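You operate a simulated robot arm through the tools that you are given. There is no shell and no other tool. Be economical: measure what you need, move in short steps, check, and stop when the job is done.

You run a simulated robot arm. Do the job below in one go: nothing can be reset, and whatever is moved stays where it is left.

JOB
Record the music: memory stick in, unmute purple, main fader up to four green lamps, record button in.
Fine: strip faders and gain knobs stay as they are.

It is judged by the outcome, as a careful person would: the job done as asked, and still so three seconds after it is handed in. It fails if anything else is knocked over, pushed out of place, dropped, spilled or broken.

ROBOT AND FRAMES
A 6-joint arm with a two-finger parallel gripper on a trunk, on a base that drives. Base frame: it is fixed to the floor where the robot stands at the start and does not move with it; the origin is under the middle of the robot, x ahead of it, y to its left, z up; the surface under the hand at the start is at about z = 802. Lengths are in mm, angles in degrees, forces in N, time in s.
Its first joint turns from -166.0 to 166.0 degrees. Places, roughly: blue fader [500, 800, 800]; blue gain knob [700, 800, 800]; green fader [500, 600, 800]; green gain knob [700, 600, 800]; main fader [500, 400, 800]; main level bars [600, 300, 800]; orange fader [500, 600, 800]; orange gain knob [700, 600, 800]; purple fader [600, 500, 800]; purple gain knob [700, 500, 800]; purple mute button [600, 500, 800]; record button [600, 300, 800]; white fader [500, 400, 800]; white gain knob [700, 400, 800]; yellow fader [500, 700, 800]; yellow gain knob [700, 700, 800]. Payload 3.43 kg.
The TCP is the grasp point between the finger pads, 34 mm short of the fingertips. In the tool frame z runs along the fingers and y along their closing line. Largest opening 128 mm; finger width 24, thickness 12; the body of the gripper, 48 by 130 mm, starts 96 mm behind the TCP.
Orientation is told as [roll, pitch, yaw] about the base's x, y, z axes, in that order, counted from this pose: with the fingers straight down and closing along the base's y, the tool's x points along the base's -x, its y along +y and its z along -z.

CONTROLS
- The arm moves only by the tool move_arm. Its argument "steps" is a list of rows, each a list of 3 entries, a list of its own where there are three numbers: the turn, a rotation vector about the base's x, y, z in rad, then the shift along the base's x, y, z in cm, then the finger opening in cm, from 0 to 12.8. In form: [[[ax, ay, az], [dx, dy, dz], claw], ...]. A call has 1 to 12 rows; each row is the pose to reach, as a shift and turn from the pose commanded when the call began. A row lasts 0.2 s, in which the tool goes at most 50 mm and 8.6 degrees; a call with a longer step from one row to the next is refused whole, and so is a gripper value outside its range. Where a pose cannot be reached the arm comes as near as it can. A force on the tool above 40 N (or 10 N above the force at the start of the call, whichever is more), or a blocked arm, ends the call early, and 0.2 s more pass. Each finger travels about 153 mm/s and halts on what it meets, pressing with about 40 N; the grip force reading is that of the motor and also rises with nothing between the fingers. The clock runs only during rows and for 0.2 s after the last one: add rows that repeat a pose to give the fingers time. It gives the time, the measured TCP pose, the force on the tool (base axes), the opening and the grip force at its end, in the units of the frame above (readings bear some noise), with the torque about the TCP (base axes, N m) and any sound that the robot's microphone picked up.
- Cameras (640 x 400 px; columns grow to the right, rows downward): "scene" is now at [157.3, 266, 1201.8]; the picture's right is [0.51, -0.86, 0.00], its down [-0.47, -0.28, -0.84] and it looks along [0.72, 0.43, -0.55] (base axes); focal length 214 px, centre (320, 200). "wrist" rides on the gripper at [76, -11, -160] in the tool frame; the picture's right is [0.15, 0.99, 0.00], its down [-0.88, 0.13, -0.46] and it looks along [-0.45, 0.07, 0.89] (tool axes); focal length 234 px, centre (320, 200). There is no depth. A picture from a camera that has moved, and an enlarged one, comes with that camera's place and axes in the base frame and with its lens.
- get_image(camera): a new picture of that camera. It takes no simulated time.
- roll_base(legs): drives the robot by 1 to 6 legs, each [ahead, left, turn to the left] in mm, mm and degrees, along the robot's own axes; the way and the turn of a leg run together, so that a leg with both is an arc; at most 1500 mm and 180 degrees a leg. The arm and the cameras ride along, it lands a little off, and it stops where it bumps. It gives what a move gives.
- head_to(pan, tilt): turns the head with the scene camera to pan (to the left, within 143 degrees either way) and tilt (down, from -29 to 69), counted from straight ahead of the robot. It gives what a move gives.
- close_up(camera, box): a new picture of the part [left, top, right, bottom] of that camera's present view, enlarged. It takes no simulated time.
- hand_in(): hands the job in; it is judged then, once.

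Work in short steps. Places have to be worked out from the pictures, the camera data and where the tool is seen: move nearer, look again, correct. Check each grasp and each placing, and mend what went wrong. You have 120 turns and 90 pictures in all, those below and enlarged ones among them. Open the gripper and draw the arm clear of the work before you hand the job in, unless the task says otherwise; then end with one line.

The tools are called after ">>>" as a command line: name --argument value ..., lists and objects as JSON in quotes. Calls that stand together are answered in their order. move_arm: Moves the arm, as the interface text tells. Its arguments: {"type":"object","properties":{"steps":{"type":"array"}},"required":["steps"]} The other tools are called the same way: roll_base (legs) drives the base; head_to (pan, tilt) turns the head that bears the scene camera; get_image (camera) takes a picture; close_up (camera, box) takes an enlarged picture of a part of a camera's view; hand_in () hands the job in.

At the start:

```text
clock: 0.0
ee_pos: [612.1, 302.0, 1129.5]
tcp_rot: [0.0, -0.1, -0.1]
wrist_force: [0.2, 0.7, -0.9]
torque: [0.0, 0.01, 0.02]
finger_gap: 128.0
finger_force: 0.0
robot x, y, heading: [-1.8, 1.6, 0.1]
head pan, tilt: [30.7, 33.2]
```

scene: 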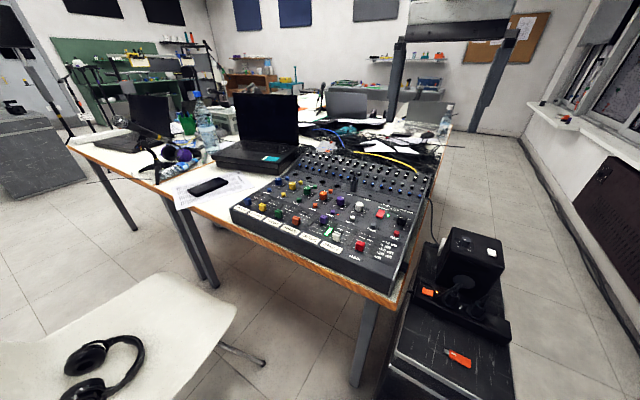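
wrist: 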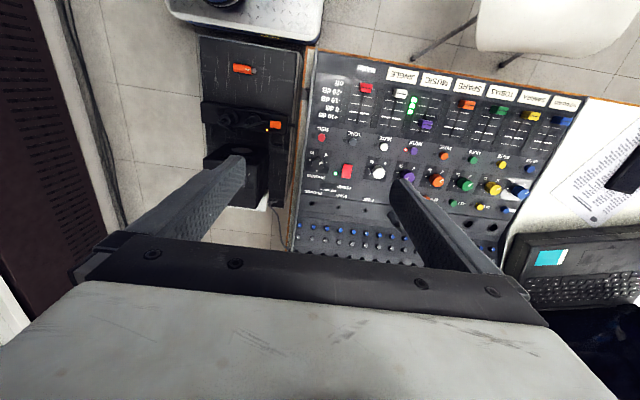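

The wrist view shows the mixer, and what may be the stick (orange) on the black unit to the right. I take enlarged views of both.

>>> close_up --camera "wrist" --box '[290, 50, 590, 240]'

>>> close_up --camera "wrist" --box '[190, 30, 390, 220]'

>>> close_up --camera "scene" --box '[220, 140, 520, 380]'

```text
2.11 times, centred on (440, 145) of wrist
camera zoom: at [535.1, 291.4, 1289.4], right [-0.15, 0.99, 0.0], down [0.88, 0.13, 0.46], along [0.45, 0.07, -0.89], focal length 493 px, centre (67, 316)
```

zoom: 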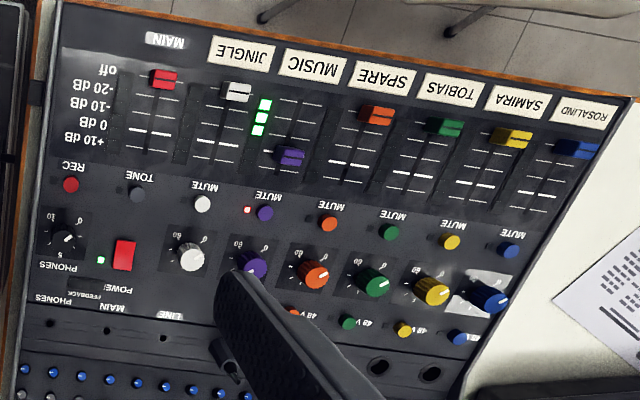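

```text
2.11 times, centred on (290, 125) of wrist
camera zoom: at [535.1, 291.4, 1289.4], right [-0.15, 0.99, 0.0], down [0.88, 0.13, 0.46], along [0.45, 0.07, -0.89], focal length 493 px, centre (383, 358)
```

zoom: 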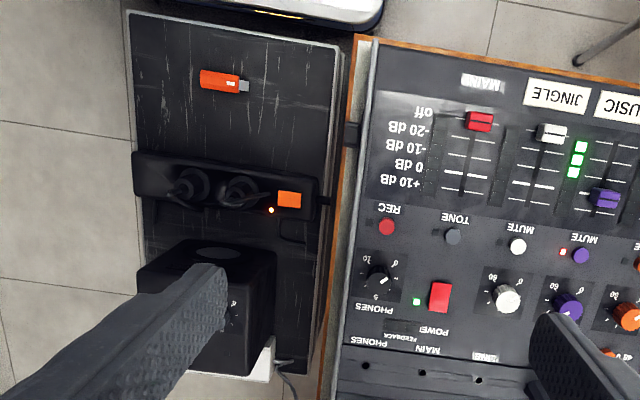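

```text
1.67 times, centred on (370, 260) of scene
camera zoom: at [157.3, 266.0, 1201.8], right [0.51, -0.86, 0.0], down [-0.47, -0.28, -0.84], along [0.72, 0.43, -0.55], focal length 358 px, centre (237, 100)
```

zoom: 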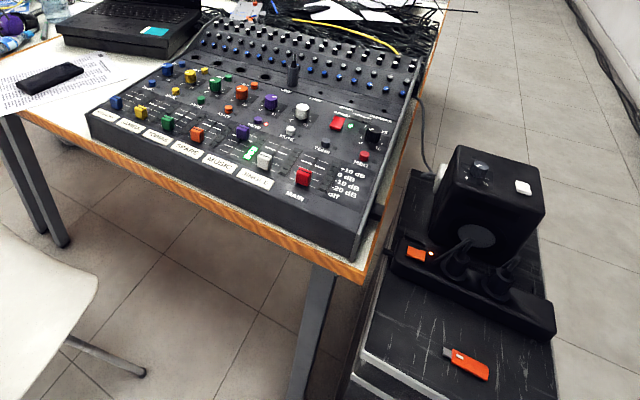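

The stick works out at about (539, 84, 566) on the black cart, metal end toward +y. Now I look for the slot on the mixer's right side and front.

>>> close_up --camera "scene" --box '[360, 180, 480, 300]'

>>> close_up --camera "wrist" --box '[280, 60, 380, 140]'

>>> close_up --camera "scene" --box '[290, 180, 410, 280]'

```text
3.33 times, centred on (420, 240) of scene
camera zoom: at [157.3, 266.0, 1201.8], right [0.51, -0.86, 0.0], down [-0.47, -0.28, -0.84], along [0.72, 0.43, -0.55], focal length 715 px, centre (-13, 67)
```

zoom: 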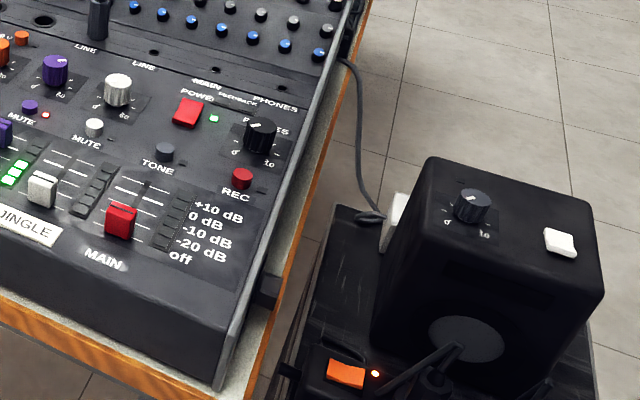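

```text
5.00 times, centred on (330, 100) of wrist
camera zoom: at [535.1, 291.4, 1289.4], right [-0.15, 0.99, 0.0], down [0.88, 0.13, 0.46], along [0.45, 0.07, -0.89], focal length 1171 px, centre (270, 700)
```

zoom: 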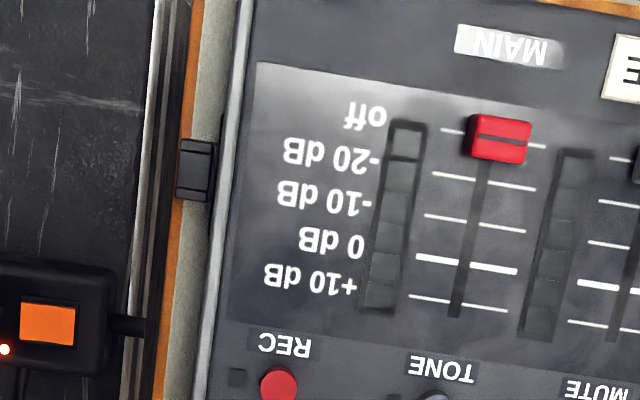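

```text
4.00 times, centred on (350, 230) of scene
camera zoom: at [157.3, 266.0, 1201.8], right [0.51, -0.86, 0.0], down [-0.47, -0.28, -0.84], along [0.72, 0.43, -0.55], focal length 858 px, centre (200, 80)
```

zoom: 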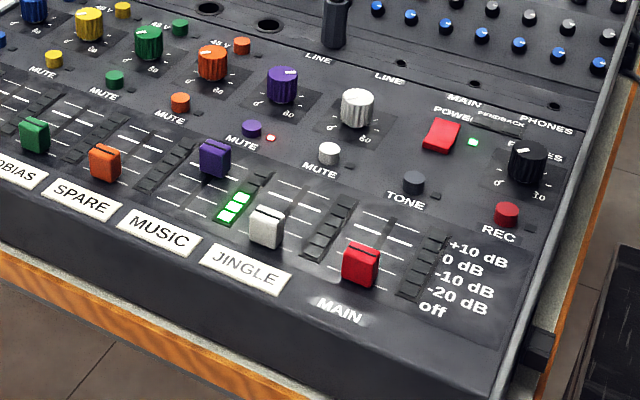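

The port housing is the black block on the mixer's right side, about (564, 268, 770); main fader cap is near (533, 376, 817) and REC near (633, 311, 811). I now turn the tool 90° (camera on the -y side, looking +y) and move above the stick.

>>> move_arm --steps '[[[0, 0, 0.1428], [-0.6, -2, -1], 12.8], [[0, 0, 0.2856], [-1.3, -4, -2], 12.8], [[0, 0, 0.4284], [-2, -6, -4], 12.8], [[0, 0, 0.5712], [-2.7, -8, -6], 12.8], [[0, 0, 0.714], [-3.4, -10, -8], 12], [[0, 0, 0.8568], [-4.1, -12, -10], 11], [[0, 0, 0.9996], [-4.8, -14, -12], 10], [[0, 0, 1.1424], [-5.5, -16, -14], 9], [[0, 0, 1.2852], [-6.2, -18, -16], 8], [[0, 0, 1.428], [-6.9, -20, -18], 7], [[0, 0, 1.5708], [-7.3, -22, -20], 7], [[0, 0, 1.5708], [-7.3, -22, -20], 7]]'

>>> get_image --camera "wrist"

>>> get_image --camera "scene"

```text
clock: 2.6
ee_pos: [538.2, 85.7, 929.1]
tcp_rot: [-0.1, 0.0, 90.2]
wrist_force: [0.8, 0.6, 0.0]
torque: [0.02, -0.02, 0.02]
finger_gap: 69.7
finger_force: 0.0
robot x, y, heading: [-0.7, 0.0, 0.2]
head pan, tilt: [30.7, 33.2]
```

```text
81 pictures are left
camera wrist: at [549.3, 9.1, 1088.4], right [-0.99, -0.15, 0.0], down [-0.13, 0.88, 0.46], along [-0.07, 0.45, -0.89], focal length 234 px, centre (320, 200)
```

wrist: 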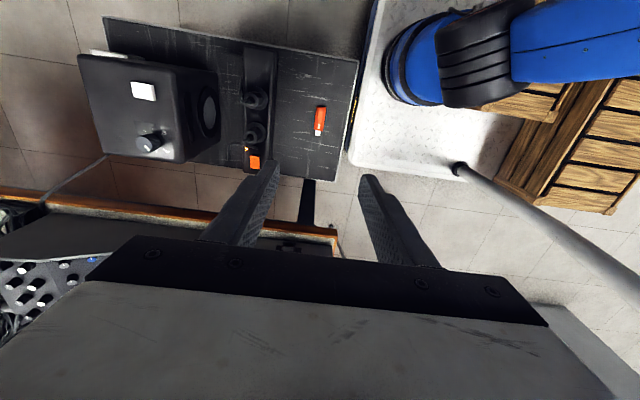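

```text
80 pictures are left
camera scene: at [157.3, 265.9, 1201.8], right [0.51, -0.86, 0.0], down [-0.47, -0.28, -0.84], along [0.72, 0.43, -0.55], focal length 214 px, centre (320, 200)
```

scene: 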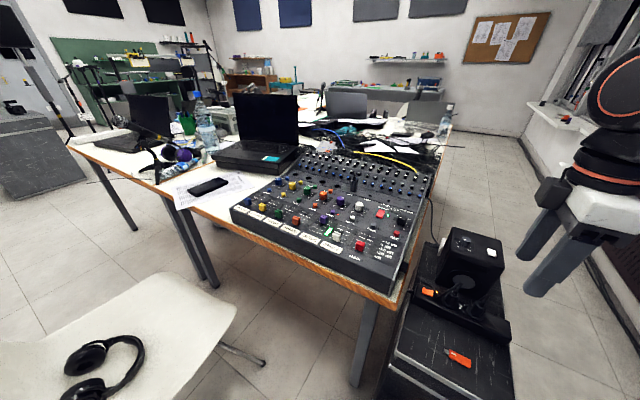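

The stick is straight below, about (537, 80). I enlarge it for angle and size.

>>> close_up --camera "wrist" --box '[280, 85, 360, 150]'

>>> close_up --camera "wrist" --box '[230, 160, 380, 260]'

>>> close_up --camera "scene" --box '[430, 330, 490, 380]'

```text
6.15 times, centred on (320, 118) of wrist
camera zoom: at [549.3, 9.1, 1088.4], right [-0.99, -0.15, 0.0], down [-0.13, 0.88, 0.46], along [-0.07, 0.45, -0.89], focal length 1441 px, centre (320, 708)
```

zoom: 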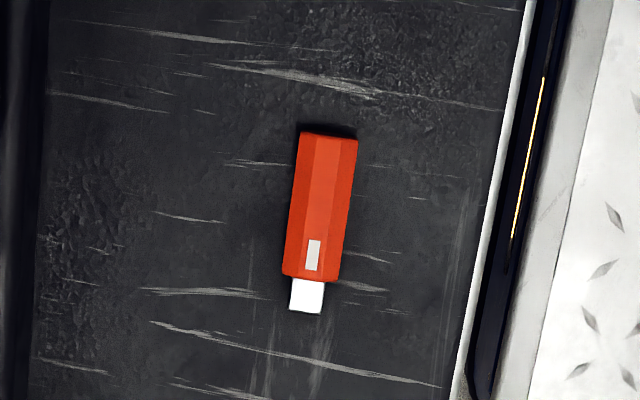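

```text
4.00 times, centred on (305, 210) of wrist
camera zoom: at [549.3, 9.1, 1088.4], right [-0.99, -0.15, 0.0], down [-0.13, 0.88, 0.46], along [-0.07, 0.45, -0.89], focal length 937 px, centre (380, 160)
```

zoom: 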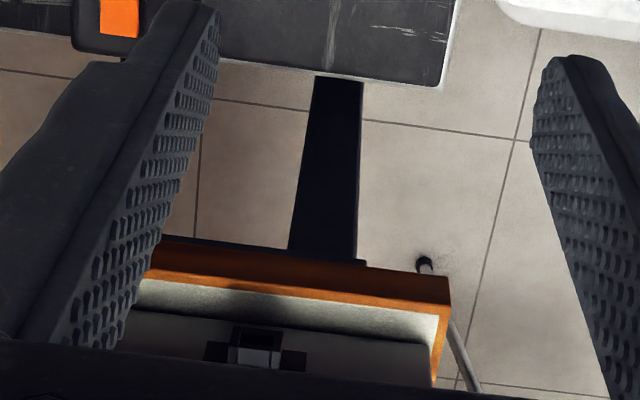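

```text
8.00 times, centred on (460, 355) of scene
camera zoom: at [157.3, 265.9, 1201.8], right [0.51, -0.86, 0.0], down [-0.47, -0.28, -0.84], along [0.72, 0.43, -0.55], focal length 1716 px, centre (-800, -1040)
```

zoom: 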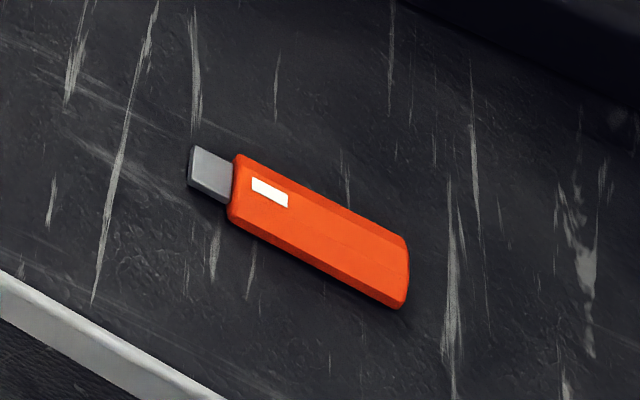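

The stick lies along y from about y=57 to 117 (body to 106, 20 wide). Before grasping, I tilt the tool to look at the port face horizontally.

>>> move_arm --steps '[[[0.131, 0, 0], [0.5, 0.8, -1.5], 7], [[0.262, 0, 0], [1, 1.6, -3], 7], [[0.393, 0, 0], [1.5, 2.4, -4.5], 7], [[0.524, 0, 0], [2, 3.2, -6], 7], [[0.655, 0, 0], [2.3, 4, -7.5], 7], [[0.785, 0, 0], [2.5, 4.5, -9], 7], [[0.785, 0, 0], [2.5, 4.5, -9], 7]]'

>>> get_image --camera "wrist"

>>> close_up --camera "wrist" --box '[260, 140, 380, 240]'

```text
clock: 4.2
ee_pos: [565.0, 128.2, 839.2]
tcp_rot: [0.0, -45.0, 90.0]
wrist_force: [0.3, 0.3, 0.6]
torque: [0.02, 0.02, -0.01]
finger_gap: 69.9
finger_force: 0.0
robot x, y, heading: [-0.5, 1.3, 0.0]
head pan, tilt: [30.7, 33.2]
```

```text
76 pictures are left
camera wrist: at [574.6, -38.1, 898.6], right [-0.99, -0.1, -0.1], down [-0.13, 0.3, 0.95], along [-0.07, 0.95, -0.31], focal length 234 px, centre (320, 200)
```

wrist: 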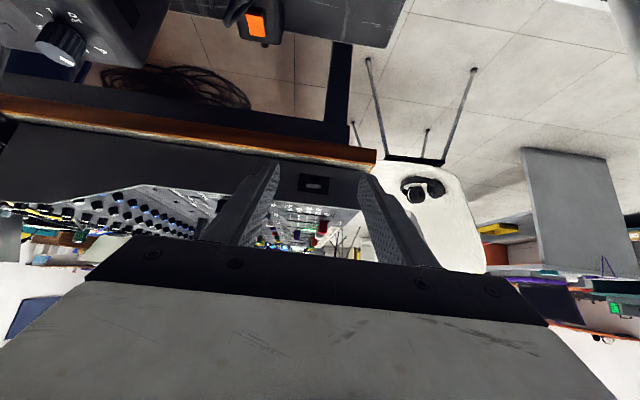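

```text
4.00 times, centred on (320, 190) of wrist
camera zoom: at [574.6, -38.1, 898.6], right [-0.99, -0.1, -0.1], down [-0.13, 0.3, 0.95], along [-0.07, 0.95, -0.31], focal length 937 px, centre (320, 240)
```

zoom: 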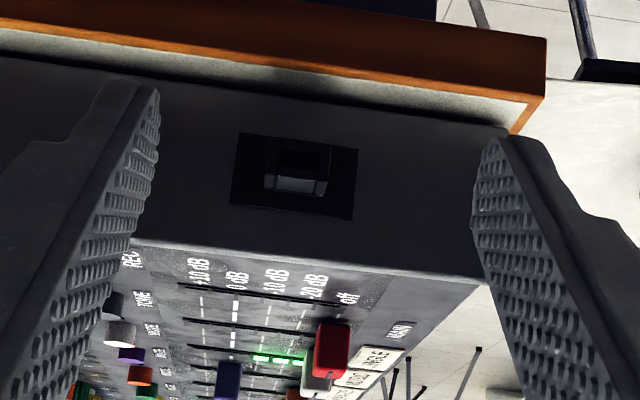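

The port is a horizontal slot at about (563, 268, 773), seen upside-down here. One more enlargement for precision.

>>> close_up --camera "wrist" --box '[296, 168, 336, 198]'

```text
13.33 times, centred on (316, 183) of wrist
camera zoom: at [574.6, -38.1, 898.6], right [-0.99, -0.1, -0.1], down [-0.13, 0.3, 0.95], along [-0.07, 0.95, -0.31], focal length 3122 px, centre (373, 427)
```

zoom: 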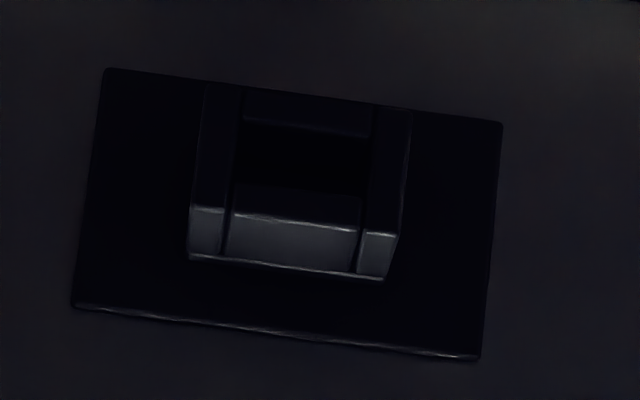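

Port opening is estimated at (564.2, 259.5, 772.7), 14 mm wide; the stick is at x≈539, metal end y≈117, z≈567. I untilt and go above the rear of the stick body.

>>> move_arm --steps '[[[-0.131, 0, 0], [-0.4, -0.9, -1], 6], [[-0.262, 0, 0], [-0.8, -1.8, -3], 6], [[-0.393, 0, 0], [-1.3, -2.7, -6], 6], [[-0.524, 0, 0], [-1.8, -3.6, -9], 6], [[-0.655, 0, 0], [-2.2, -4.5, -12], 6], [[-0.785, 0, 0], [-2.5, -5.1, -15], 6], [[-0.785, 0, 0], [-2.5, -5.1, -18], 6], [[-0.785, 0, 0], [-2.5, -5.1, -18], 6]]'

>>> get_image --camera "wrist"

>>> get_image --camera "scene"

```text
clock: 6.0
ee_pos: [537.8, 76.9, 661.1]
tcp_rot: [0.0, 0.0, 90.0]
wrist_force: [-0.1, 0.5, -0.4]
torque: [-0.02, -0.03, 0.04]
finger_gap: 60.0
finger_force: 0.1
robot x, y, heading: [2.1, 2.2, 0.2]
head pan, tilt: [30.7, 33.2]
```

```text
73 pictures are left
camera wrist: at [548.0, 0.7, 821.3], right [-0.99, -0.15, 0.0], down [-0.13, 0.88, 0.46], along [-0.07, 0.45, -0.89], focal length 234 px, centre (320, 200)
```

wrist: 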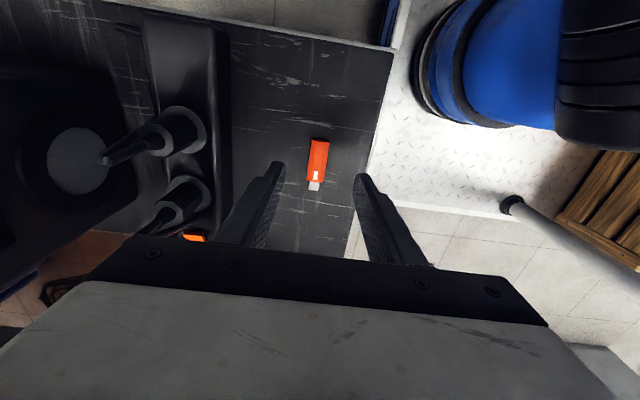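

```text
72 pictures are left
camera scene: at [157.3, 265.9, 1201.8], right [0.51, -0.86, 0.0], down [-0.47, -0.28, -0.84], along [0.72, 0.43, -0.55], focal length 214 px, centre (320, 200)
```

scene: 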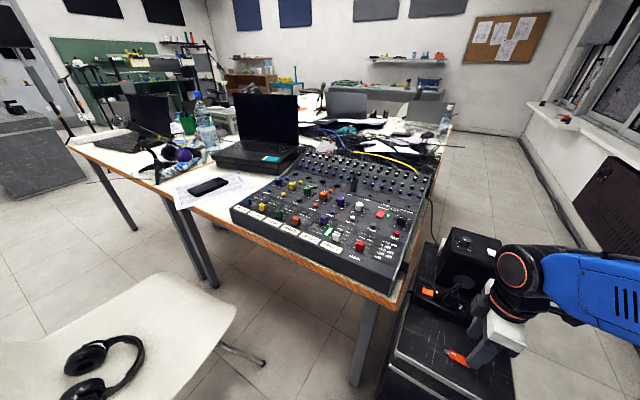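

Aligned over the stick body. I descend to fingertip height about z=564 in slow steps.

>>> move_arm --steps '[[[0, 0, 0], [0, 0, -2], 4.5], [[0, 0, 0], [0, 0, -4], 4.5], [[0, 0, 0], [0, 0, -5], 4.5], [[0, 0, 0], [0, 0, -5.5], 4.5], [[0, 0, 0], [0, 0, -5.8], 4.5], [[0, 0, 0], [0, 0, -6], 4.5], [[0, 0, 0], [0, 0, -6], 4.5]]'

>>> close_up --camera "wrist" --box '[220, 110, 420, 240]'

>>> close_up --camera "scene" --box '[430, 320, 520, 390]'

```text
clock: 7.6
ee_pos: [538.6, 76.4, 602.4]
tcp_rot: [0.1, -0.1, 90.0]
wrist_force: [-0.3, 0.8, 0.3]
torque: [-0.04, -0.02, -0.02]
finger_gap: 45.0
finger_force: 0.0
robot x, y, heading: [4.0, 2.4, 0.1]
head pan, tilt: [30.7, 33.2]
```

```text
3.08 times, centred on (320, 175) of wrist
camera zoom: at [549.9, 1.2, 761.6], right [-0.99, -0.15, 0.0], down [-0.13, 0.88, 0.46], along [-0.07, 0.45, -0.89], focal length 720 px, centre (320, 277)
```

zoom: 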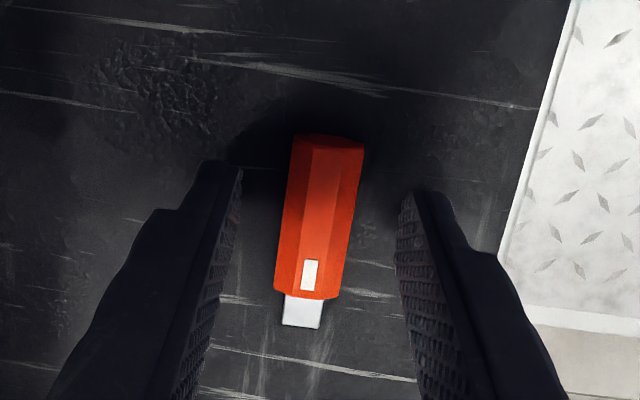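

```text
5.71 times, centred on (475, 355) of scene
camera zoom: at [157.3, 265.9, 1201.8], right [0.51, -0.86, 0.0], down [-0.47, -0.28, -0.84], along [0.72, 0.43, -0.55], focal length 1226 px, centre (-566, -686)
```

zoom: 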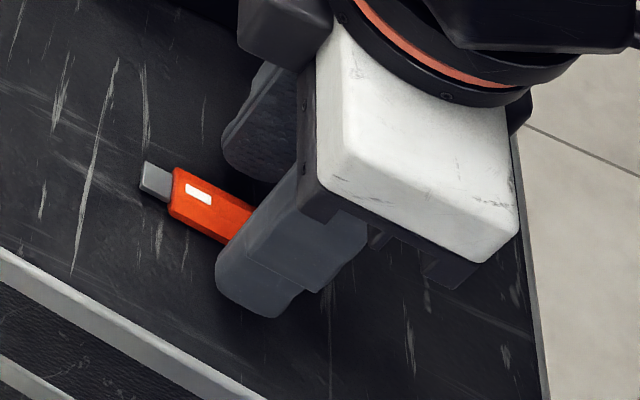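

Fingers straddle the body with the stick centred. Lower 4 mm more and close.

>>> move_arm --steps '[[[0, 0, 0], [0, 0, -0.2], 4.5], [[0, 0, 0], [0, 0, -0.4], 4.5], [[0, 0, 0], [0, 0, -0.4], 3], [[0, 0, 0], [0, 0, -0.4], 1.5], [[0, 0, 0], [0, 0, -0.4], 1.5], [[0, 0, 0], [0, 0, -0.4], 1.5]]'

>>> close_up --camera "wrist" --box '[220, 110, 420, 240]'

```text
clock: 9.0
ee_pos: [541.0, 79.0, 599.2]
tcp_rot: [0.1, 0.1, 90.0]
wrist_force: [0.4, 1.0, 0.0]
torque: [0.03, -0.01, 0.0]
finger_gap: 18.3
finger_force: 40.0
out of reach, approached as far as the arm can: row 1, 2, 3, 4, 5, 6
robot x, y, heading: [0.1, 1.8, -0.1]
head pan, tilt: [30.7, 33.2]
```

```text
3.08 times, centred on (320, 175) of wrist
camera zoom: at [551.7, 2.3, 759.0], right [-0.99, -0.15, 0.0], down [-0.13, 0.88, 0.46], along [-0.07, 0.45, -0.89], focal length 720 px, centre (320, 277)
```

zoom: 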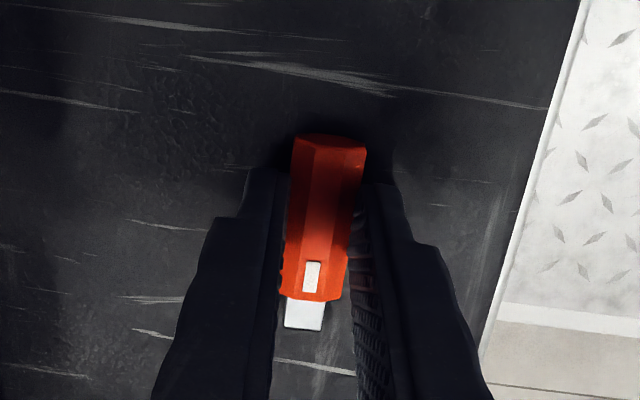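

Gripped at 18.3 mm. Lift straight up and check.

>>> move_arm --steps '[[[0, 0, 0], [0, 0, 1], 1.5], [[0, 0, 0], [0, 0, 3], 1.5], [[0, 0, 0], [0, 0, 6], 1.5], [[0, 0, 0], [0, 0, 9], 1.5], [[0, 0, 0], [0, 0, 12], 1.5], [[0, 0, 0], [0, 0, 15], 1.5], [[0, 0, 0], [0, 0, 18], 1.5], [[0, 0, 0], [0, 0, 20.5], 1.5], [[0, 0, 0], [0, 0, 20.5], 1.5]]'

>>> close_up --camera "wrist" --box '[220, 110, 420, 240]'

>>> close_up --camera "scene" --box '[400, 200, 560, 320]'

```text
clock: 11.0
ee_pos: [540.2, 78.1, 803.0]
tcp_rot: [0.0, 0.0, 90.1]
wrist_force: [0.5, -0.4, -0.9]
torque: [0.01, 0.03, 0.02]
finger_gap: 18.0
finger_force: 39.9
robot x, y, heading: [-0.9, -2.3, 0.0]
head pan, tilt: [30.7, 33.2]
```

```text
3.08 times, centred on (320, 175) of wrist
camera zoom: at [550.9, 1.6, 963.8], right [-0.99, -0.15, 0.0], down [-0.13, 0.88, 0.46], along [-0.07, 0.45, -0.89], focal length 720 px, centre (320, 277)
```

zoom: 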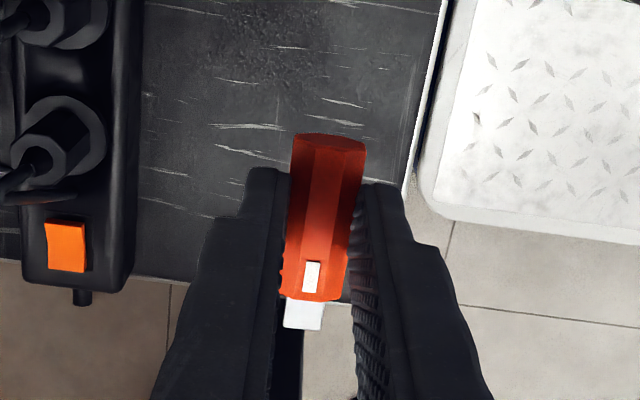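

```text
3.33 times, centred on (480, 260) of scene
camera zoom: at [157.3, 265.9, 1201.8], right [0.51, -0.86, 0.0], down [-0.47, -0.28, -0.84], along [0.72, 0.43, -0.55], focal length 715 px, centre (-213, 0)
```

zoom: 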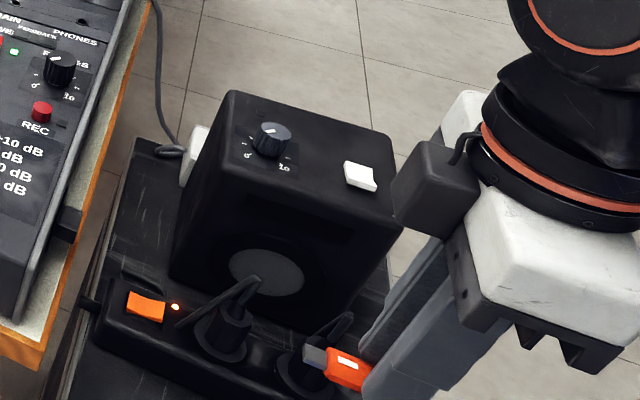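

The stick is held level, tip at about (539.3, 116, 773). I move so the tip stops ~20 mm short of the port, then compare.

>>> move_arm --steps '[[[0, 0, 0], [1, 2, 0], 1.5], [[0, 0, 0], [2, 5, 0], 1.5], [[0, 0, 0], [2.49, 8, 0], 1.5], [[0, 0, 0], [2.49, 10, 0], 1.5], [[0, 0, 0], [2.49, 12, 0], 1.5], [[0, 0, 0], [2.49, 12.4, 0], 1.5], [[0, 0, 0], [2.49, 12.4, 0], 1.5]]'

>>> close_up --camera "wrist" --box '[220, 130, 420, 260]'

>>> close_up --camera "scene" --box '[385, 220, 465, 280]'

```text
clock: 12.6
ee_pos: [565.2, 202.0, 804.2]
tcp_rot: [0.0, 0.0, 90.0]
wrist_force: [0.2, 0.7, -1.0]
torque: [-0.01, 0.01, -0.01]
finger_gap: 18.3
finger_force: 40.1
robot x, y, heading: [1.9, 1.3, -0.1]
head pan, tilt: [30.7, 33.2]
```

```text
3.08 times, centred on (320, 195) of wrist
camera zoom: at [576.1, 126.3, 962.5], right [-0.99, -0.15, 0.0], down [-0.13, 0.88, 0.46], along [-0.07, 0.45, -0.89], focal length 720 px, centre (320, 215)
```

zoom: 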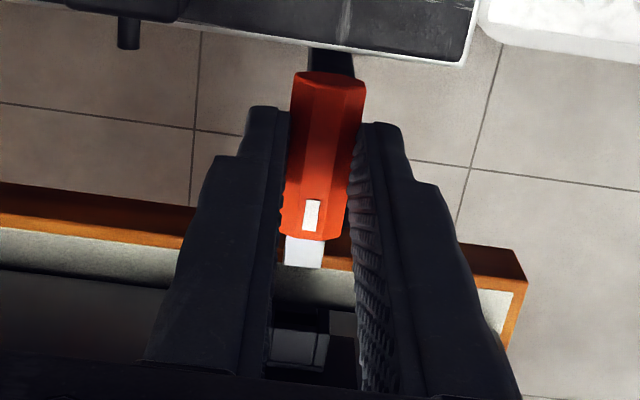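

```text
6.67 times, centred on (425, 250) of scene
camera zoom: at [157.3, 266.0, 1201.8], right [0.51, -0.86, 0.0], down [-0.47, -0.28, -0.84], along [0.72, 0.43, -0.55], focal length 1430 px, centre (-380, -133)
```

zoom: 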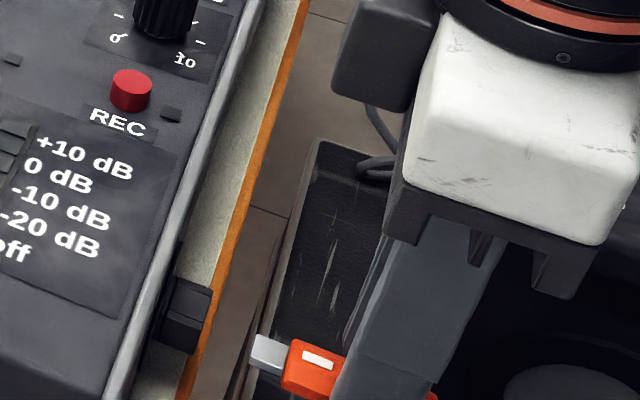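

Lateral alignment agrees (tip x≈564.6, port 564.3). I enlarge the scene view to check height.

>>> close_up --camera "scene" --box '[400, 250, 440, 280]'

>>> close_up --camera "wrist" --box '[295, 195, 345, 240]'

```text
13.33 times, centred on (420, 265) of scene
camera zoom: at [157.3, 266.0, 1201.8], right [0.51, -0.86, 0.0], down [-0.47, -0.28, -0.84], along [0.72, 0.43, -0.55], focal length 2860 px, centre (-1013, -667)
```

zoom: 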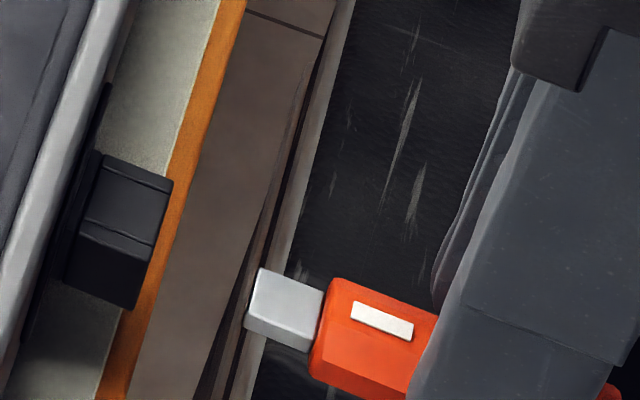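

```text
8.89 times, centred on (320, 218) of wrist
camera zoom: at [576.1, 126.3, 962.5], right [-0.99, -0.15, 0.0], down [-0.13, 0.88, 0.46], along [-0.07, 0.45, -0.89], focal length 2082 px, centre (320, 44)
```

zoom: 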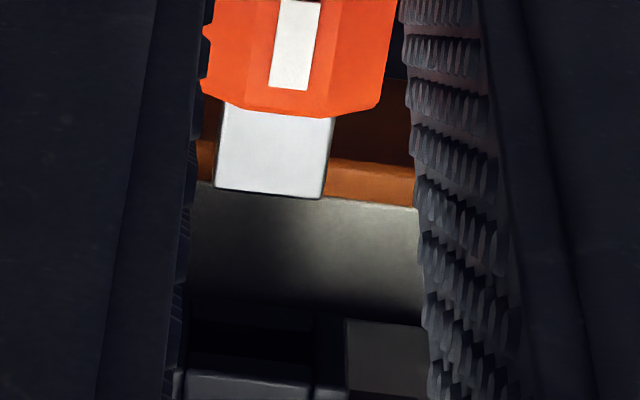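

Height estimates differ by some mm between the views; I enlarge the block further in the scene camera.

>>> close_up --camera "scene" --box '[402, 258, 422, 276]'

```text
16.00 times, centred on (412, 267) of scene
camera zoom: at [157.3, 266.0, 1201.8], right [0.51, -0.86, 0.0], down [-0.47, -0.28, -0.84], along [0.72, 0.43, -0.55], focal length 3432 px, centre (-1152, -872)
```

zoom: 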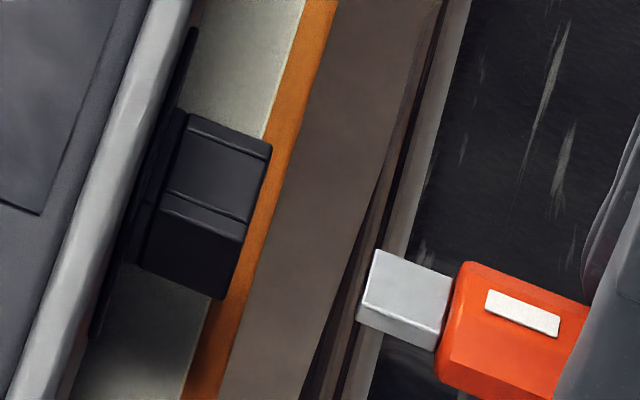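

Combined views say the stick must rise about 3 mm and shift −0.6 mm in x. I correct, advance 12 mm, and look again.

>>> move_arm --steps '[[[0, 0, 0], [-0.06, 0, 0.32], 1.5], [[0, 0, 0], [-0.06, 0.6, 0.32], 1.5], [[0, 0, 0], [-0.06, 1.2, 0.32], 1.5], [[0, 0, 0], [-0.06, 1.2, 0.32], 1.5]]'

>>> close_up --camera "scene" --box '[402, 258, 422, 276]'

>>> close_up --camera "wrist" --box '[295, 200, 335, 236]'

```text
clock: 13.6
ee_pos: [564.3, 213.5, 805.6]
tcp_rot: [0.0, 0.0, 89.9]
wrist_force: [0.7, -0.2, -0.8]
torque: [0.0, -0.02, 0.03]
finger_gap: 18.2
finger_force: 40.1
robot x, y, heading: [1.5, -4.1, -0.0]
head pan, tilt: [30.7, 33.2]
```

```text
16.00 times, centred on (412, 267) of scene
camera zoom: at [157.3, 266.0, 1201.8], right [0.51, -0.86, 0.0], down [-0.47, -0.28, -0.84], along [0.72, 0.43, -0.55], focal length 3432 px, centre (-1152, -872)
```

zoom: 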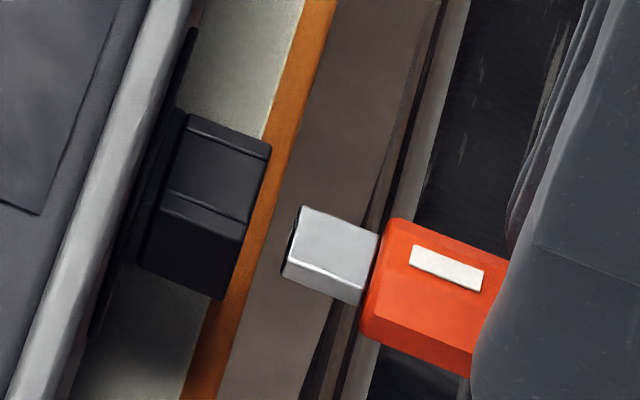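

```text
11.11 times, centred on (315, 218) of wrist
camera zoom: at [576.0, 137.6, 965.5], right [-0.99, -0.15, 0.0], down [-0.13, 0.88, 0.46], along [-0.07, 0.45, -0.89], focal length 2602 px, centre (376, 0)
```

zoom: 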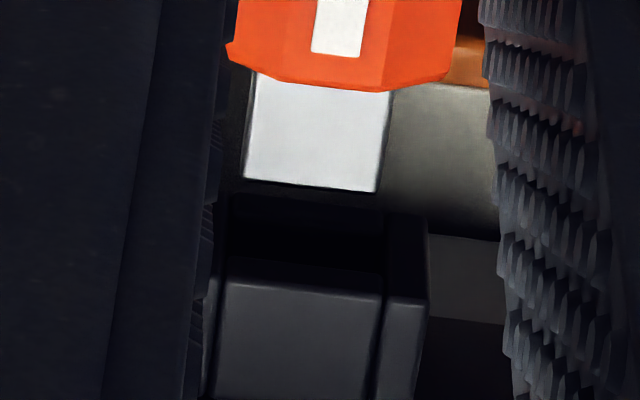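

Lateral alignment is good; height is within a couple of mm. I advance 5 mm so the tip is nearly at the face to judge height directly.

>>> move_arm --steps '[[[0, 0, 0], [0, 0.3, 0], 1.5], [[0, 0, 0], [0, 0.5, 0], 1.5], [[0, 0, 0], [0, 0.5, 0], 1.5]]'

>>> close_up --camera "scene" --box '[402, 258, 422, 276]'

>>> close_up --camera "wrist" --box '[295, 200, 335, 236]'

```text
clock: 14.4
ee_pos: [565.5, 218.7, 807.2]
tcp_rot: [0.1, 0.0, 90.0]
wrist_force: [-0.2, -0.2, -0.9]
torque: [0.01, 0.03, 0.0]
finger_gap: 18.1
finger_force: 39.8
robot x, y, heading: [2.9, 4.1, -0.1]
head pan, tilt: [30.7, 33.2]
```

```text
16.00 times, centred on (412, 267) of scene
camera zoom: at [157.3, 266.0, 1201.8], right [0.51, -0.86, 0.0], down [-0.47, -0.28, -0.84], along [0.72, 0.43, -0.55], focal length 3432 px, centre (-1152, -872)
```

zoom: 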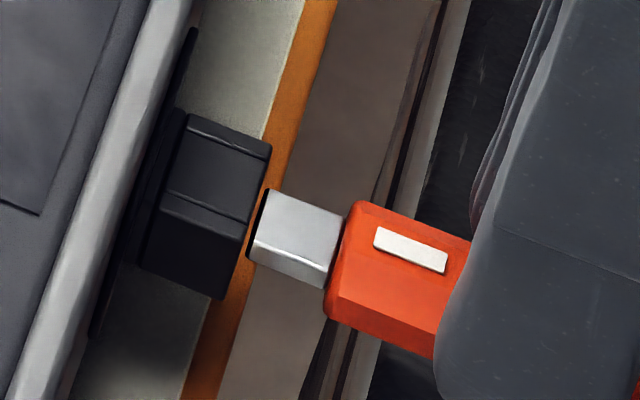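

```text
11.11 times, centred on (315, 218) of wrist
camera zoom: at [576.2, 142.8, 966.0], right [-0.99, -0.15, 0.0], down [-0.13, 0.88, 0.46], along [-0.07, 0.45, -0.89], focal length 2602 px, centre (376, 0)
```

zoom: 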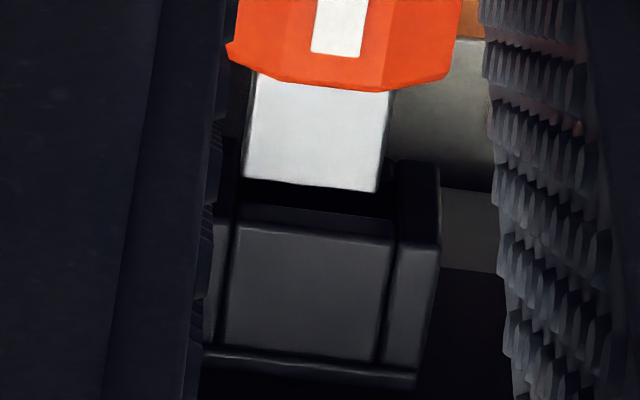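

The tip lines up with the opening well (within ~0.5 mm). I push forward gently in small steps, watching force.

>>> move_arm --steps '[[[0, 0, 0], [-0.04, 0.1, 0], 1.5], [[0, 0, 0], [-0.04, 0.3, 0], 1.5], [[0, 0, 0], [-0.04, 0.5, 0], 1.5], [[0, 0, 0], [-0.04, 0.5, 0], 1.5]]'

>>> close_up --camera "scene" --box '[402, 258, 422, 276]'

>>> close_up --camera "wrist" --box '[295, 190, 335, 226]'

```text
clock: 15.4
ee_pos: [564.8, 224.3, 806.6]
tcp_rot: [0.1, 0.0, 90.0]
wrist_force: [-0.4, -0.4, -0.2]
torque: [0.03, 0.02, -0.02]
finger_gap: 18.2
finger_force: 39.4
robot x, y, heading: [1.6, -0.0, 0.1]
head pan, tilt: [30.7, 33.2]
```

```text
16.00 times, centred on (412, 267) of scene
camera zoom: at [157.3, 266.0, 1201.8], right [0.51, -0.86, 0.0], down [-0.47, -0.28, -0.84], along [0.72, 0.43, -0.55], focal length 3432 px, centre (-1152, -872)
```

zoom: 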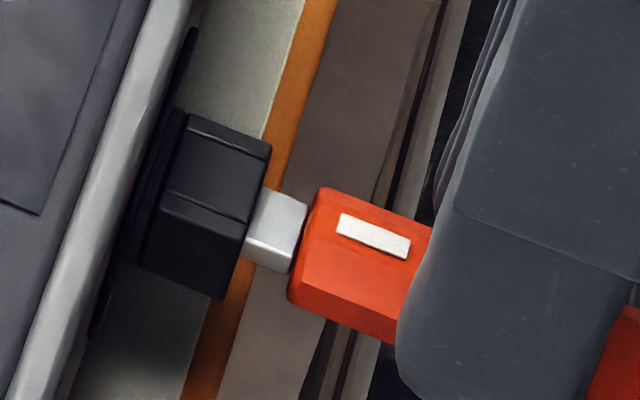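

```text
11.11 times, centred on (315, 208) of wrist
camera zoom: at [575.9, 148.0, 966.0], right [-0.99, -0.15, 0.0], down [-0.13, 0.88, 0.46], along [-0.07, 0.45, -0.89], focal length 2602 px, centre (376, 111)
```

zoom: 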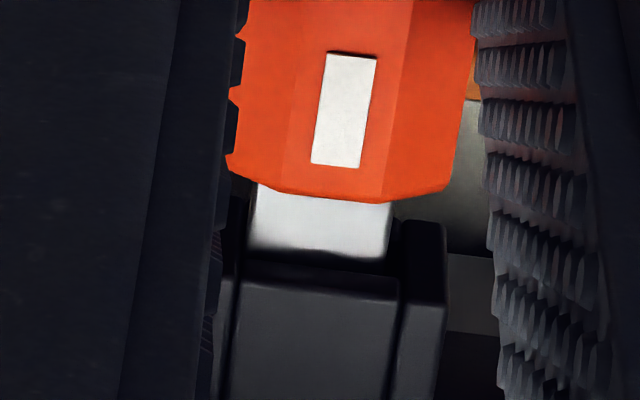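

The metal is entering with no force. Push on to seat it.

>>> move_arm --steps '[[[0, 0, 0], [0, 0.2, 0], 1.5], [[0, 0, 0], [0, 0.4, 0], 1.5], [[0, 0, 0], [0, 0.55, 0], 1.5], [[0, 0, 0], [0, 0.7, 0], 1.5], [[0, 0, 0], [0, 0.85, 0], 1.5], [[0, 0, 0], [0, 0.95, 0], 1.5]]'

>>> close_up --camera "scene" --box '[402, 258, 422, 276]'

>>> close_up --camera "wrist" --box '[295, 190, 335, 226]'

```text
clock: 16.8
ee_pos: [565.6, 231.0, 806.6]
tcp_rot: [-0.1, 0.1, 90.1]
wrist_force: [3.4, -24.6, 0.7]
torque: [-0.8, -0.09, -0.1]
finger_gap: 18.3
finger_force: 40.1
robot x, y, heading: [0.4, -0.9, -0.0]
head pan, tilt: [30.7, 33.2]
```

```text
16.00 times, centred on (412, 267) of scene
camera zoom: at [157.5, 264.9, 1201.9], right [0.51, -0.86, 0.0], down [-0.47, -0.28, -0.84], along [0.72, 0.43, -0.55], focal length 3432 px, centre (-1152, -872)
```

zoom: 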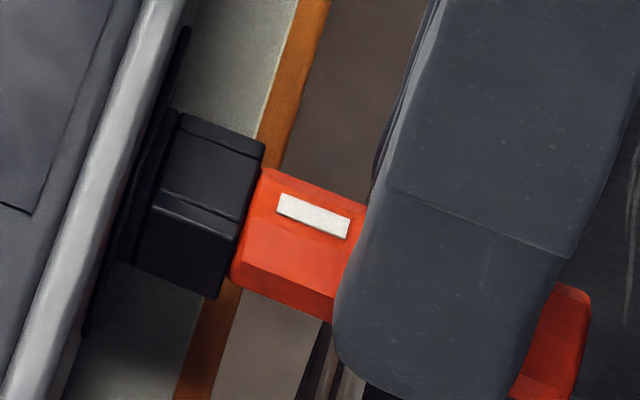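

```text
11.11 times, centred on (315, 208) of wrist
camera zoom: at [575.7, 156.0, 966.0], right [-0.99, -0.15, 0.0], down [-0.13, 0.88, 0.45], along [-0.07, 0.45, -0.89], focal length 2602 px, centre (376, 111)
```

zoom: 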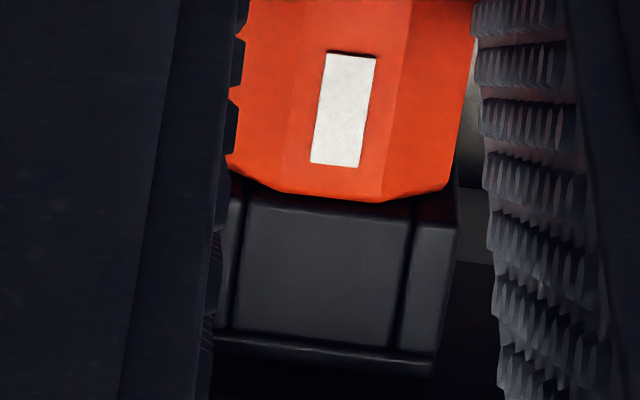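

Seated flush against the port with 25 N. I ease the pressure, open, and withdraw upward.

>>> move_arm --steps '[[[0, 0, 0], [0, -0.2, 0], 1.5], [[0, 0, 0], [0, -0.3, 0], 1.8], [[0, 0, 0], [0, -0.3, 0], 3], [[0, 0, 0], [0, -0.3, 0], 5], [[0, 0, 0], [0, -0.3, 0], 5], [[0, 0, 0], [0, -0.3, 3], 5], [[0, 0, 0], [0, -0.3, 7], 5], [[0, 0, 0], [0, -0.3, 11], 5], [[0, 0, 0], [0, -0.3, 14], 5], [[0, 0, 0], [0, -0.3, 14], 5]]'

>>> close_up --camera "scene" --box '[340, 200, 460, 290]'

>>> get_image --camera "wrist"

```text
clock: 19.0
ee_pos: [565.9, 231.4, 947.9]
tcp_rot: [0.0, 0.1, 90.0]
wrist_force: [-0.2, -0.5, -0.4]
torque: [0.0, -0.01, 0.0]
finger_gap: 49.9
finger_force: 0.1
robot x, y, heading: [-0.7, 2.0, 0.0]
head pan, tilt: [30.7, 33.2]
```

```text
4.44 times, centred on (400, 245) of scene
camera zoom: at [157.3, 265.9, 1201.8], right [0.51, -0.86, 0.0], down [-0.47, -0.28, -0.84], along [0.72, 0.43, -0.55], focal length 953 px, centre (-36, 0)
```

zoom: 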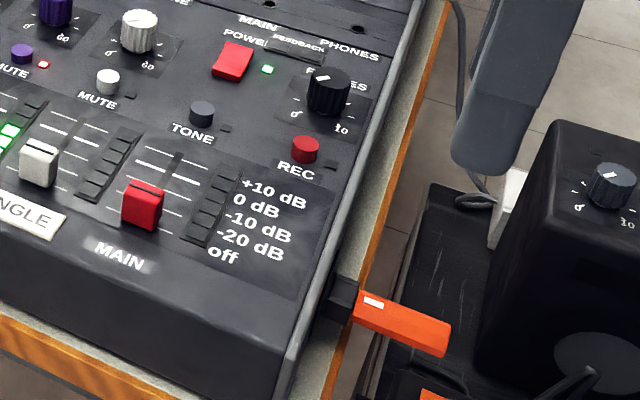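

```text
52 pictures are left
camera wrist: at [576.1, 155.4, 1107.3], right [-0.99, -0.15, 0.0], down [-0.13, 0.88, 0.46], along [-0.07, 0.45, -0.89], focal length 234 px, centre (320, 200)
```

wrist: 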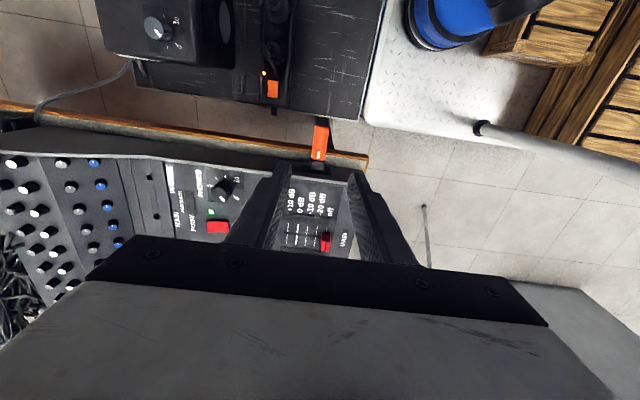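

The stick sits in the port and stays. Next the purple mute at about (637, 505, 808): I turn the tool back to yaw 0, close the fingers, and hover above it.

>>> move_arm --steps '[[[0, 0, -0.1428], [0.6, 2.5, 0], 5], [[0, 0, -0.2856], [1.3, 5, 0], 4], [[0, 0, -0.4284], [2, 7.5, 0], 3], [[0, 0, -0.5712], [2.6, 10, 0], 2], [[0, 0, -0.714], [3.3, 12.5, 0], 1], [[0, 0, -0.8568], [4, 15, 0], 0], [[0, 0, -0.9996], [4.6, 17.5, 0], 0], [[0, 0, -1.1424], [5.3, 20, 0], 0], [[0, 0, -1.2852], [6, 22.5, -1], 0], [[0, 0, -1.428], [6.6, 25, -3], 0], [[0, 0, -1.5708], [7.1, 27.4, -5], 0], [[0, 0, -1.5708], [7.1, 27.4, -5], 0]]'

>>> get_image --camera "wrist"

>>> close_up --camera "wrist" --box '[250, 90, 410, 210]'

```text
clock: 21.6
ee_pos: [638.0, 503.5, 896.4]
tcp_rot: [-0.1, 0.0, -0.2]
wrist_force: [0.8, -0.2, 0.8]
torque: [0.0, 0.0, -0.02]
finger_gap: 0.0
finger_force: 33.2
robot x, y, heading: [-0.8, 0.8, 0.3]
head pan, tilt: [30.7, 33.2]
```

```text
51 pictures are left
camera wrist: at [560.3, 492.9, 1055.9], right [-0.14, 0.99, 0.0], down [0.88, 0.13, 0.46], along [0.45, 0.07, -0.89], focal length 234 px, centre (320, 200)
```

wrist: 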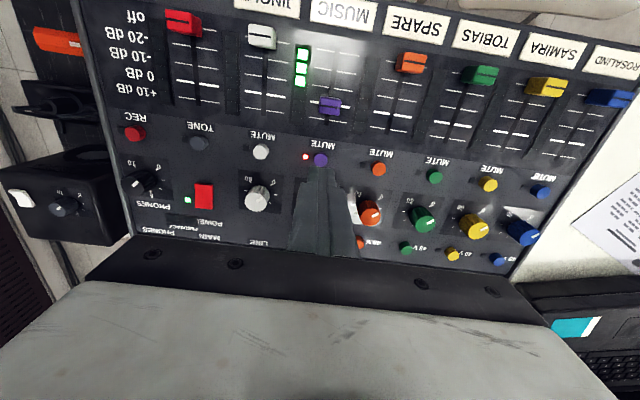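

```text
3.33 times, centred on (330, 150) of wrist
camera zoom: at [560.3, 492.9, 1055.9], right [-0.14, 0.99, 0.0], down [0.88, 0.13, 0.46], along [0.45, 0.07, -0.89], focal length 781 px, centre (287, 367)
```

zoom: 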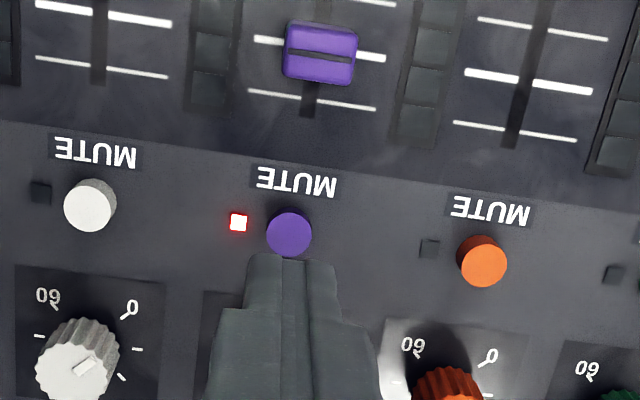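

Fingertip is just beside the purple mute button at (636.6, 505). I correct and descend until contact with light steps.

>>> move_arm --steps '[[[0, 0, 0], [-0.14, 0.15, -2], 0], [[0, 0, 0], [-0.14, 0.15, -4], 0], [[0, 0, 0], [-0.14, 0.15, -4.8], 0], [[0, 0, 0], [-0.14, 0.15, -5.1], 0], [[0, 0, 0], [-0.14, 0.15, -5.3], 0], [[0, 0, 0], [-0.14, 0.15, -5.3], 0]]'

>>> close_up --camera "wrist" --box '[250, 110, 410, 210]'

```text
clock: 23.0
ee_pos: [634.6, 505.6, 843.2]
tcp_rot: [0.0, 0.0, 0.0]
wrist_force: [0.0, 0.4, 0.0]
torque: [0.02, -0.04, -0.02]
finger_gap: 0.0
finger_force: 32.5
robot x, y, heading: [1.4, -1.4, -0.0]
head pan, tilt: [30.7, 33.2]
```

```text
4.00 times, centred on (330, 160) of wrist
camera zoom: at [558.3, 494.8, 1002.9], right [-0.15, 0.99, 0.0], down [0.88, 0.13, 0.46], along [0.45, 0.07, -0.89], focal length 937 px, centre (280, 360)
```

zoom: 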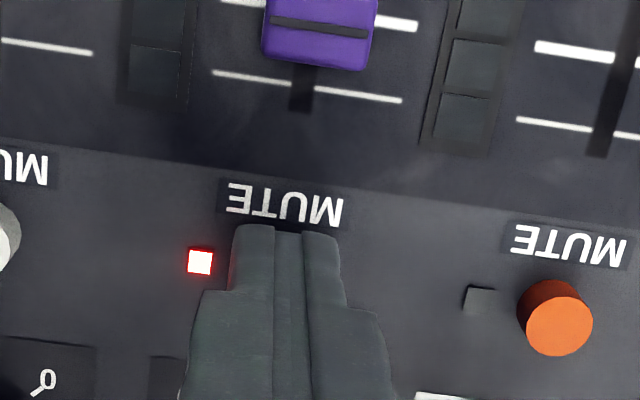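

No contact yet, fingertip right over the button. Press down a few mm more.

>>> move_arm --steps '[[[0, 0, 0], [0, 0, -0.15], 0], [[0, 0, 0], [0, 0, -0.3], 0], [[0, 0, 0], [0, 0, -0.45], 0], [[0, 0, 0], [0, 0, -0.6], 0]]'

>>> close_up --camera "wrist" --box '[250, 110, 410, 210]'

```text
clock: 24.0
ee_pos: [635.0, 506.3, 838.5]
tcp_rot: [0.1, -0.2, 0.0]
wrist_force: [3.5, 1.8, 13.5]
torque: [0.04, -0.16, 0.01]
finger_gap: 0.0
finger_force: 33.1
robot x, y, heading: [-0.9, 1.8, -0.2]
head pan, tilt: [30.7, 33.2]
```

```text
4.00 times, centred on (330, 160) of wrist
camera zoom: at [558.2, 495.0, 997.5], right [-0.15, 0.99, 0.0], down [0.88, 0.13, 0.46], along [0.45, 0.07, -0.89], focal length 937 px, centre (280, 360)
```

zoom: 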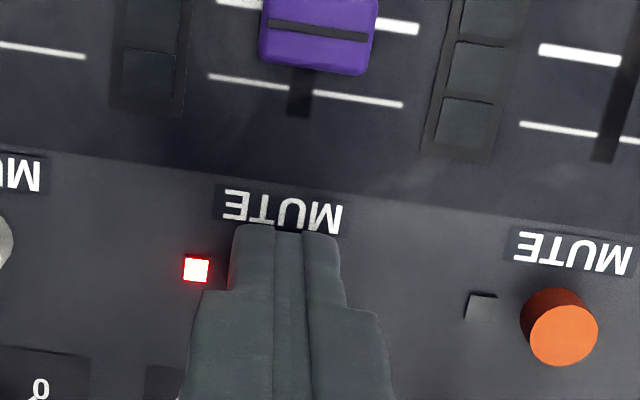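

13.5 N, lamp still red; press a little further.

>>> move_arm --steps '[[[0, 0, 0], [0, 0, -0.1], 0], [[0, 0, 0], [0, 0, -0.2], 0], [[0, 0, 0], [0, 0, -0.3], 0]]'

>>> close_up --camera "wrist" --box '[250, 110, 410, 210]'

```text
clock: 24.8
ee_pos: [634.5, 506.5, 835.8]
tcp_rot: [0.1, -0.1, 0.0]
wrist_force: [8.7, 5.7, 26.9]
torque: [0.15, -0.31, 0.03]
finger_gap: 0.0
finger_force: 33.1
robot x, y, heading: [-0.7, -0.4, -0.1]
head pan, tilt: [30.7, 33.2]
```

```text
4.00 times, centred on (330, 160) of wrist
camera zoom: at [557.9, 494.7, 995.5], right [-0.15, 0.99, 0.0], down [0.88, 0.13, 0.46], along [0.45, 0.07, -0.89], focal length 937 px, centre (280, 360)
```

zoom: 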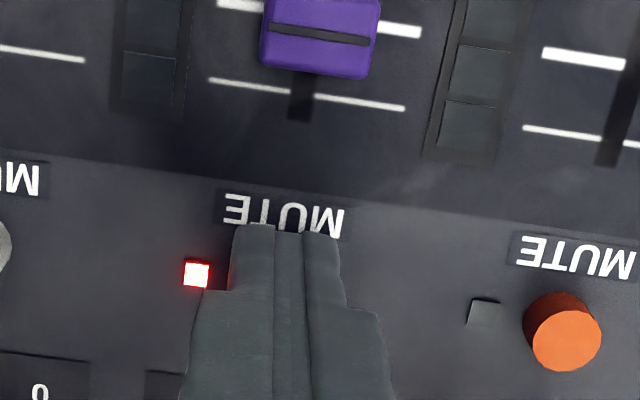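

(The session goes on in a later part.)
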